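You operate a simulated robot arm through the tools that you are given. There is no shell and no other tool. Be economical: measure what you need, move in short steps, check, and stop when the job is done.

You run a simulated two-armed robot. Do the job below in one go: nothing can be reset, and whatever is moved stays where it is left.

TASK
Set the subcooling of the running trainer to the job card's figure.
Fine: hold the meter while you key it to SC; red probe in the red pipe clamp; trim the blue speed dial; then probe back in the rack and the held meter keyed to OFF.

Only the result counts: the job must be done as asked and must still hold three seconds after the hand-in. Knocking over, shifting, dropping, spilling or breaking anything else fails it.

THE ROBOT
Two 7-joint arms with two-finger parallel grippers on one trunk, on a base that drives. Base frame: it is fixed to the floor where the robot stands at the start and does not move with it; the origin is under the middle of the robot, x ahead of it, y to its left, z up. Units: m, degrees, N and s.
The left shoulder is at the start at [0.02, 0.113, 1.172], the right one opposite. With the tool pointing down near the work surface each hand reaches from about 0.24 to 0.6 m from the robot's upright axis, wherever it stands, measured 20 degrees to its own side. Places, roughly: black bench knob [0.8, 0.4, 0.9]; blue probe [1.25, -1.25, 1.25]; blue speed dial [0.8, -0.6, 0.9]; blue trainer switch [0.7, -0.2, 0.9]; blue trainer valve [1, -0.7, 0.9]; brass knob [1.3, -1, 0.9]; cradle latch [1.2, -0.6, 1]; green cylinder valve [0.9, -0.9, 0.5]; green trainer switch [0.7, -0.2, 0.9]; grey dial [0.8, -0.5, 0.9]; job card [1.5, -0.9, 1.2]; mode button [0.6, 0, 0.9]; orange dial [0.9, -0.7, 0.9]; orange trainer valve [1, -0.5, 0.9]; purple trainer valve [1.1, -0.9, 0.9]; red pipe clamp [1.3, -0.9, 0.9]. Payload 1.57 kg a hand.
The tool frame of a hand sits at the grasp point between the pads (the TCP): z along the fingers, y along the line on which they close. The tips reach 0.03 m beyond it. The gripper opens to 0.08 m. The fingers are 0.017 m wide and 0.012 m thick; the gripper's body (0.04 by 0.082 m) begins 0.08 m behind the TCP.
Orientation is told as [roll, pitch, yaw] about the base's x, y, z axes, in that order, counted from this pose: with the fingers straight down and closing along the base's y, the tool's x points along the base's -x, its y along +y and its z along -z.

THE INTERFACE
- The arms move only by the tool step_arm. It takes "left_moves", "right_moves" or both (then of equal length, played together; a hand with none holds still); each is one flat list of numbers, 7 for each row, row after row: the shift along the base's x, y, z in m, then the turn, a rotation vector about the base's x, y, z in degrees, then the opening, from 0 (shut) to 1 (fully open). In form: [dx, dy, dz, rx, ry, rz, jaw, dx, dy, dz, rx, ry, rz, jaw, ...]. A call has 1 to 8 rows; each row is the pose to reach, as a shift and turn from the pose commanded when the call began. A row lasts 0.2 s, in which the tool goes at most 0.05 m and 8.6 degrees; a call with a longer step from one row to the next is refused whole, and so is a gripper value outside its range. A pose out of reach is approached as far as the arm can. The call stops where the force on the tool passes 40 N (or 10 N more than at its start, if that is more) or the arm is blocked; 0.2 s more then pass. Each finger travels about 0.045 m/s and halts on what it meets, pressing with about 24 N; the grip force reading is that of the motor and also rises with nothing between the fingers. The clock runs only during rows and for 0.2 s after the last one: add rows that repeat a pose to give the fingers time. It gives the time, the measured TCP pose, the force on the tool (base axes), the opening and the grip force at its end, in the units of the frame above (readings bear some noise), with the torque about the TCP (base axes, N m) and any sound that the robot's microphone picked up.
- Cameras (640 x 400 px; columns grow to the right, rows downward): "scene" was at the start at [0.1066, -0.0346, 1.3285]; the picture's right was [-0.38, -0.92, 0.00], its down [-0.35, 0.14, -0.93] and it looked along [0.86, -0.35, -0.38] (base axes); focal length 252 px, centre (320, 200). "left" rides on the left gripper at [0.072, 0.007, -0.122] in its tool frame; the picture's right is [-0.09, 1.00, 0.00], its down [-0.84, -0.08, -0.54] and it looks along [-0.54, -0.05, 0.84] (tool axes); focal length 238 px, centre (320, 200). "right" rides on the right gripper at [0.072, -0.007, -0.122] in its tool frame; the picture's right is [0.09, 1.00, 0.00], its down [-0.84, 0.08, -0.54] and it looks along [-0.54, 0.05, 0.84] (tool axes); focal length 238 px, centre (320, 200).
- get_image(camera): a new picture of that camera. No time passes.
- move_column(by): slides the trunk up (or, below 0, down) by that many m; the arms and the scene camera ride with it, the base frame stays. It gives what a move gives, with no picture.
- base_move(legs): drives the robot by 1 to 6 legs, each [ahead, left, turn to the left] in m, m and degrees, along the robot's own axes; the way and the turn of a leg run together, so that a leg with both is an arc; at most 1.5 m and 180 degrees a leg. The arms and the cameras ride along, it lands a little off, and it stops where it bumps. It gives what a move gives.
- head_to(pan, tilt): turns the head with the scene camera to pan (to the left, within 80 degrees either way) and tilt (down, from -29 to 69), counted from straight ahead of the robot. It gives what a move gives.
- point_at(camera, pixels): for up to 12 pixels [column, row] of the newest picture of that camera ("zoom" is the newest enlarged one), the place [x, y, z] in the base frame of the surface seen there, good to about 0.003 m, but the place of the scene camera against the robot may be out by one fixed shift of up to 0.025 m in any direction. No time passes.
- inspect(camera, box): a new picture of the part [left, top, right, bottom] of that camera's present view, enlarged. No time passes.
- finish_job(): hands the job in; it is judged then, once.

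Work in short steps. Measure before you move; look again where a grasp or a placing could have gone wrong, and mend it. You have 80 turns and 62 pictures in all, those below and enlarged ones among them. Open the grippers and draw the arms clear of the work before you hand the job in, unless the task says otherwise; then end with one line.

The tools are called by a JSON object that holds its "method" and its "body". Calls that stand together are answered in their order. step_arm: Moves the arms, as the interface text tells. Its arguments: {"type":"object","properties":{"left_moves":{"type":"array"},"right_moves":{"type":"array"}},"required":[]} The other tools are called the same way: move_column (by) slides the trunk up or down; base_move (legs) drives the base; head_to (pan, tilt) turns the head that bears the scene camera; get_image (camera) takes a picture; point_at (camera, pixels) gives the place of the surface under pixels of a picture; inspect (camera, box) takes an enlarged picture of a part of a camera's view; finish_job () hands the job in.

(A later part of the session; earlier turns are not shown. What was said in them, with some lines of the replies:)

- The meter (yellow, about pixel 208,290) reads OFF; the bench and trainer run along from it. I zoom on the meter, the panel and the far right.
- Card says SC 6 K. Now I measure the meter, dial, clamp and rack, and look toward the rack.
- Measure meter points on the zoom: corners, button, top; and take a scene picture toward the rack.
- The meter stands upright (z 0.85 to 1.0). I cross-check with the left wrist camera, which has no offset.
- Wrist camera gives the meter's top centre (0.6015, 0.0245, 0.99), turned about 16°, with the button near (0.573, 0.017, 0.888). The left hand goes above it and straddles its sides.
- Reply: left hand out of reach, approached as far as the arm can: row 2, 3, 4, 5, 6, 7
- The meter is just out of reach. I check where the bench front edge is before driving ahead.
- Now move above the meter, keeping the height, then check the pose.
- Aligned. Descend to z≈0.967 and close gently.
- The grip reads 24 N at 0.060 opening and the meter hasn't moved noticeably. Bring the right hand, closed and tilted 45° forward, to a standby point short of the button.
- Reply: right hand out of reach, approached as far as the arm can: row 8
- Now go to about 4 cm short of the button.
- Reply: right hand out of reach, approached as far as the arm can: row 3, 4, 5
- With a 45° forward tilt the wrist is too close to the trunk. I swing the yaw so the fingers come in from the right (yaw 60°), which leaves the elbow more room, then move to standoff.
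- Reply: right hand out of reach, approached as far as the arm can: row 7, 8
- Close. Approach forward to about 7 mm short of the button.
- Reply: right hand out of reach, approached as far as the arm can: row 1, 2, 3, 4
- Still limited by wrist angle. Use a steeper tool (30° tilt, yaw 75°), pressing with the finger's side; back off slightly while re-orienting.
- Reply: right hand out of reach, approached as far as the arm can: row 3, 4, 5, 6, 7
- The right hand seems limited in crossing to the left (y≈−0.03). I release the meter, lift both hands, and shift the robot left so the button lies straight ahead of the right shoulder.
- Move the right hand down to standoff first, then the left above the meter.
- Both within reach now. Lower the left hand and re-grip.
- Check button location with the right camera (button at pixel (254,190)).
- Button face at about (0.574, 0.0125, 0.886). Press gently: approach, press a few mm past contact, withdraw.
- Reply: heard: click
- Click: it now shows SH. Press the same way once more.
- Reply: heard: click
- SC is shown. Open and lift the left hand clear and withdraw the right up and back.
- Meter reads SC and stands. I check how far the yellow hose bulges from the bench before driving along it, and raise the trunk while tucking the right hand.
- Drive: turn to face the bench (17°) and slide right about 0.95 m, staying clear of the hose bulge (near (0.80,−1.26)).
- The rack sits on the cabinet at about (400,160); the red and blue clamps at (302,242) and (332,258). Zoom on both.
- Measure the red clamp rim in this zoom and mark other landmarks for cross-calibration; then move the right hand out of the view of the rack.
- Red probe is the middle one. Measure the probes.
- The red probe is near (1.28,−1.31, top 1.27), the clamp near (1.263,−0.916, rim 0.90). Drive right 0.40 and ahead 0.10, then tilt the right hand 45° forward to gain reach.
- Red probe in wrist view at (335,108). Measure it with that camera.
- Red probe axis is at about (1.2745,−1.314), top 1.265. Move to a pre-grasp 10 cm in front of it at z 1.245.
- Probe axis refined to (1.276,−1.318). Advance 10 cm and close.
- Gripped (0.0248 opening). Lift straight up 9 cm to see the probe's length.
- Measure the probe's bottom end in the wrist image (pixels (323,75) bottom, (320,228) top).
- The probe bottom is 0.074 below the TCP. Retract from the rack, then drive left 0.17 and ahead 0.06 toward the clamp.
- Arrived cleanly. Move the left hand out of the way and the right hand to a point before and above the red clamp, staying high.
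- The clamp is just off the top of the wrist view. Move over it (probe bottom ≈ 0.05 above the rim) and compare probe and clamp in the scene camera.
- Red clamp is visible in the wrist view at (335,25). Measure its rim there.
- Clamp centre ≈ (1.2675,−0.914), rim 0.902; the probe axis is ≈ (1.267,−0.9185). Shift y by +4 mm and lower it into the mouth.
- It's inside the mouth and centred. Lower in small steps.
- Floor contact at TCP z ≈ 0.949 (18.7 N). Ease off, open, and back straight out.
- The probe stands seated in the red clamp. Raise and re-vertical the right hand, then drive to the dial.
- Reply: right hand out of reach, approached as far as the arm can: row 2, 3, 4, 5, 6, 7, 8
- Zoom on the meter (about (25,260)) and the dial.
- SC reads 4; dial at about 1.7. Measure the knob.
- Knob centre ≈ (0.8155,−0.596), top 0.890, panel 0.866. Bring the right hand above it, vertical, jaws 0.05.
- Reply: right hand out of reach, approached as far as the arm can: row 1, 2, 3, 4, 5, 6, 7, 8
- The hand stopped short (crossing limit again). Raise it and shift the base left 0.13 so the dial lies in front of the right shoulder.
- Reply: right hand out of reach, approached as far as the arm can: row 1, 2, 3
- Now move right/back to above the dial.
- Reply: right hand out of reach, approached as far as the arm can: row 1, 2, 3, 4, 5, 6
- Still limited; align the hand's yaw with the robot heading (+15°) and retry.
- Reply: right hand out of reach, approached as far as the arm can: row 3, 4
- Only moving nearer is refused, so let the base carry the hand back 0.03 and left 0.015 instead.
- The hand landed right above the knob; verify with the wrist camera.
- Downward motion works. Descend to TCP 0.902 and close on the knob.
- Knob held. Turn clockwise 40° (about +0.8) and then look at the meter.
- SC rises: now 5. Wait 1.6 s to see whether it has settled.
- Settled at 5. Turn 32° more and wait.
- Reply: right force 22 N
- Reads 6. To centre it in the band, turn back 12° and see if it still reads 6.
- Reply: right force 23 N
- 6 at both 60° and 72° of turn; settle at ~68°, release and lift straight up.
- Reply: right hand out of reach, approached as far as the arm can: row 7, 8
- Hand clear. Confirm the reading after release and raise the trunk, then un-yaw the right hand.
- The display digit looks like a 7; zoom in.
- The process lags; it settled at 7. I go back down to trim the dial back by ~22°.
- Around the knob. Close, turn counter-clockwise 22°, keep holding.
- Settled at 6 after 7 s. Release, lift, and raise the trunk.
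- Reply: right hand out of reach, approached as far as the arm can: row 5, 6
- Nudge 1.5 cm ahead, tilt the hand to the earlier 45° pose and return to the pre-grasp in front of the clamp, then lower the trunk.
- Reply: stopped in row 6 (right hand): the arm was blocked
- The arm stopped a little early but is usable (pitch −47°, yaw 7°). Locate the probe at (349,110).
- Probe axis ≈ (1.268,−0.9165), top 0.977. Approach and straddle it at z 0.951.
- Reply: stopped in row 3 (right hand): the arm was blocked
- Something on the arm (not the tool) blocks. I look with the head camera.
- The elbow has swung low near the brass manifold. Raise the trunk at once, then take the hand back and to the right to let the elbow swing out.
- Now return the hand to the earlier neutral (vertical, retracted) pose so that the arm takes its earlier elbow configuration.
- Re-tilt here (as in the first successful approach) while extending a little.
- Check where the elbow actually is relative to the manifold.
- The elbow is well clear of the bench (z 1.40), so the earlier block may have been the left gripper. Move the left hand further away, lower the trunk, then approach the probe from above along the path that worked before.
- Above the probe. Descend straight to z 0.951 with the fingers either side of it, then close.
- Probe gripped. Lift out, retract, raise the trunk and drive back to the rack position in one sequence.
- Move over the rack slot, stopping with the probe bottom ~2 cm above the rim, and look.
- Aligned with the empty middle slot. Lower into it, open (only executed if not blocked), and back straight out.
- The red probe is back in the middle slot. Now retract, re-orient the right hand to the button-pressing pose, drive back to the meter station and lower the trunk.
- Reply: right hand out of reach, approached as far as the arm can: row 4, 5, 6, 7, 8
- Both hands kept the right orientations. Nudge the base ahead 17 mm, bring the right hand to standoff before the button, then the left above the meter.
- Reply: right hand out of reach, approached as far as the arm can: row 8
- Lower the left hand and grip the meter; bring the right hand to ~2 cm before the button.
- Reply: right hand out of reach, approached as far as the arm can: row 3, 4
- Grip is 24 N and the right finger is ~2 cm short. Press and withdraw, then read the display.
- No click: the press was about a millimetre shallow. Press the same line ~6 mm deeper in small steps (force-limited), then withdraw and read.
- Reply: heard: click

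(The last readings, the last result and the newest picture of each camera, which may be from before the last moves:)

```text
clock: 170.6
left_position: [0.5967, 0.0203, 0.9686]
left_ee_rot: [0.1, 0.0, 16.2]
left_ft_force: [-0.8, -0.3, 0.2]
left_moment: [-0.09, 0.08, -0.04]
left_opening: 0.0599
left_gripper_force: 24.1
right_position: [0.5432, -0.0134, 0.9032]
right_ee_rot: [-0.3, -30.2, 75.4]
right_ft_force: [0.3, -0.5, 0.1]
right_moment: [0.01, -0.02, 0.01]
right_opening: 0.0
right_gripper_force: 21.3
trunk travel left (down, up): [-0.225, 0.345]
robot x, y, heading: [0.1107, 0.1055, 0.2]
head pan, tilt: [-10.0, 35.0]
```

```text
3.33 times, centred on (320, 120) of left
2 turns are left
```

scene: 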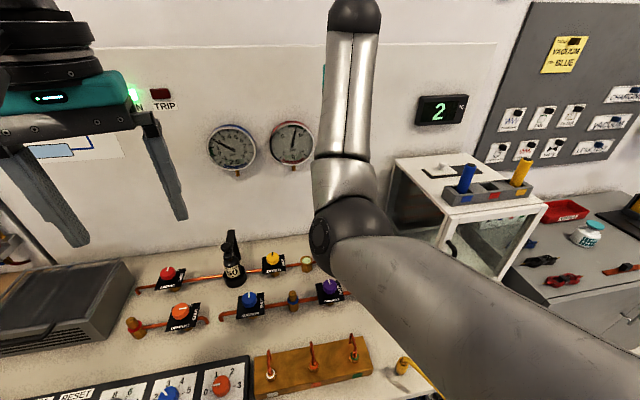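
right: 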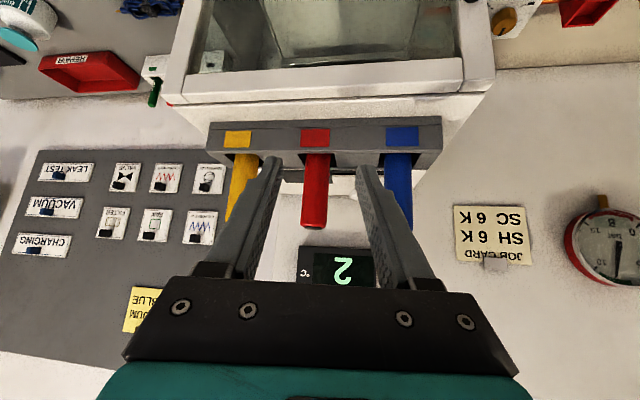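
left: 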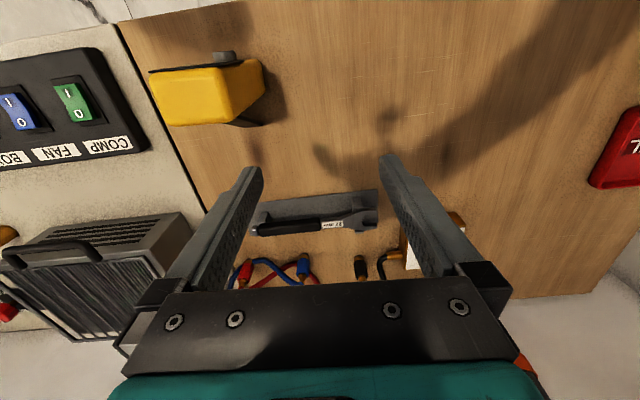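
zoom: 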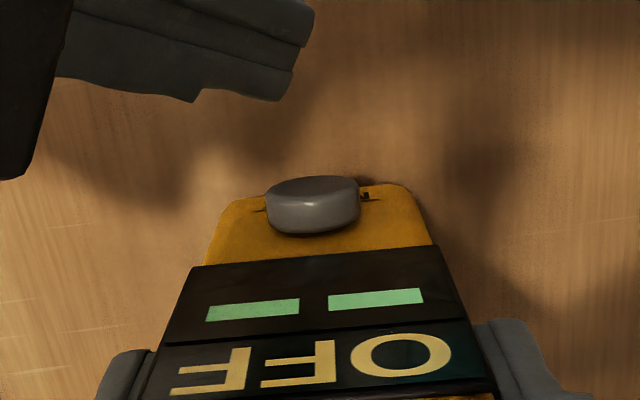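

OFF is shown after one click. Release the meter, lift the left hand straight up and draw the right hand away along the same path as before.

{"method": "step_arm", "body": {"right_moves": [-0.02, -0.03, 0, 0, 0, 0, 0, -0.025, -0.06, 0.02, 0, 0, 0, 0, -0.025, -0.09, 0.05, 0, 0, 0, 0, -0.025, -0.12, 0.09, 0, 0, 0, 0, -0.025, -0.15, 0.13, 0, 0, 0, 0, -0.025, -0.17, 0.17, 0, 0, 0, 0, -0.025, -0.17, 0.2, 0, 0, 0, 0, -0.025, -0.17, 0.22, 0, 0, 0, 0], "left_moves": [0, 0, 0, 0, 0, 0, 0.7, 0, 0, 0, 0, 0, 0, 1, 0, 0, 0, 0, 0, 0, 1, 0, 0, 0.03, 0, 0, 0, 1, 0, 0, 0.075, 0, 0, 0, 1, 0, 0, 0.12, 0, 0, 0, 1, -0.02, 0.02, 0.16, 0, 0, 0, 1, -0.06, 0.04, 0.18, 0, 0, 0, 1]}}

{"method": "step_arm", "body": {"right_moves": [0, 0, 0, 0, 0, 0, 0.5, 0, 0, 0, 0, 0, 0, 1, 0, 0, 0, 0, 0, 0, 1, 0, 0, 0, 0, 0, 0, 1]}}

```text
clock: 172.4
left_position: [0.5381, 0.0616, 1.1498]
left_ee_rot: [0.2, -0.1, 16.4]
left_ft_force: [0.1, 0.5, 0.0]
left_moment: [0.01, -0.03, 0.0]
left_opening: 0.0799
left_gripper_force: 0.1
right_position: [0.5152, -0.1825, 1.1223]
right_ee_rot: [-0.2, -30.1, 75.3]
right_ft_force: [-0.1, 0.6, 0.7]
right_moment: [0.0, -0.04, -0.03]
right_opening: 0.0
right_gripper_force: 21.6
trunk travel left (down, up): [-0.225, 0.345]
robot x, y, heading: [0.1102, 0.1072, 0.3]
head pan, tilt: [-10.0, 35.0]
```

```text
clock: 173.4
left_position: [0.5406, 0.0607, 1.1486]
left_ee_rot: [0.1, 0.0, 16.3]
left_ft_force: [-0.6, -0.2, 0.4]
left_moment: [0.03, 0.0, 0.03]
left_opening: 0.08
left_gripper_force: 0.1
right_position: [0.5162, -0.1828, 1.1223]
right_ee_rot: [-0.2, -30.2, 75.2]
right_ft_force: [0.0, 0.8, 0.0]
right_moment: [0.02, -0.02, 0.03]
right_opening: 0.0801
right_gripper_force: 0.1
trunk travel left (down, up): [-0.225, 0.345]
robot x, y, heading: [0.1123, 0.1056, 0.2]
head pan, tilt: [-10.0, 35.0]
1 turns are left
```

Both hands are open and clear; handing in.

{"method": "finish_job", "body": {}}

```text
The job is handed in.
```

I set the subcooling to the job card's 6 K with the blue speed dial. The meter read a steady 6 about 7 s after the last trim; I took no reading after letting go of the dial. The red probe is back in the middle slot of its rack, and I keyed the held meter to OFF and set it free on the bench. Both grippers are open and clear of the work.
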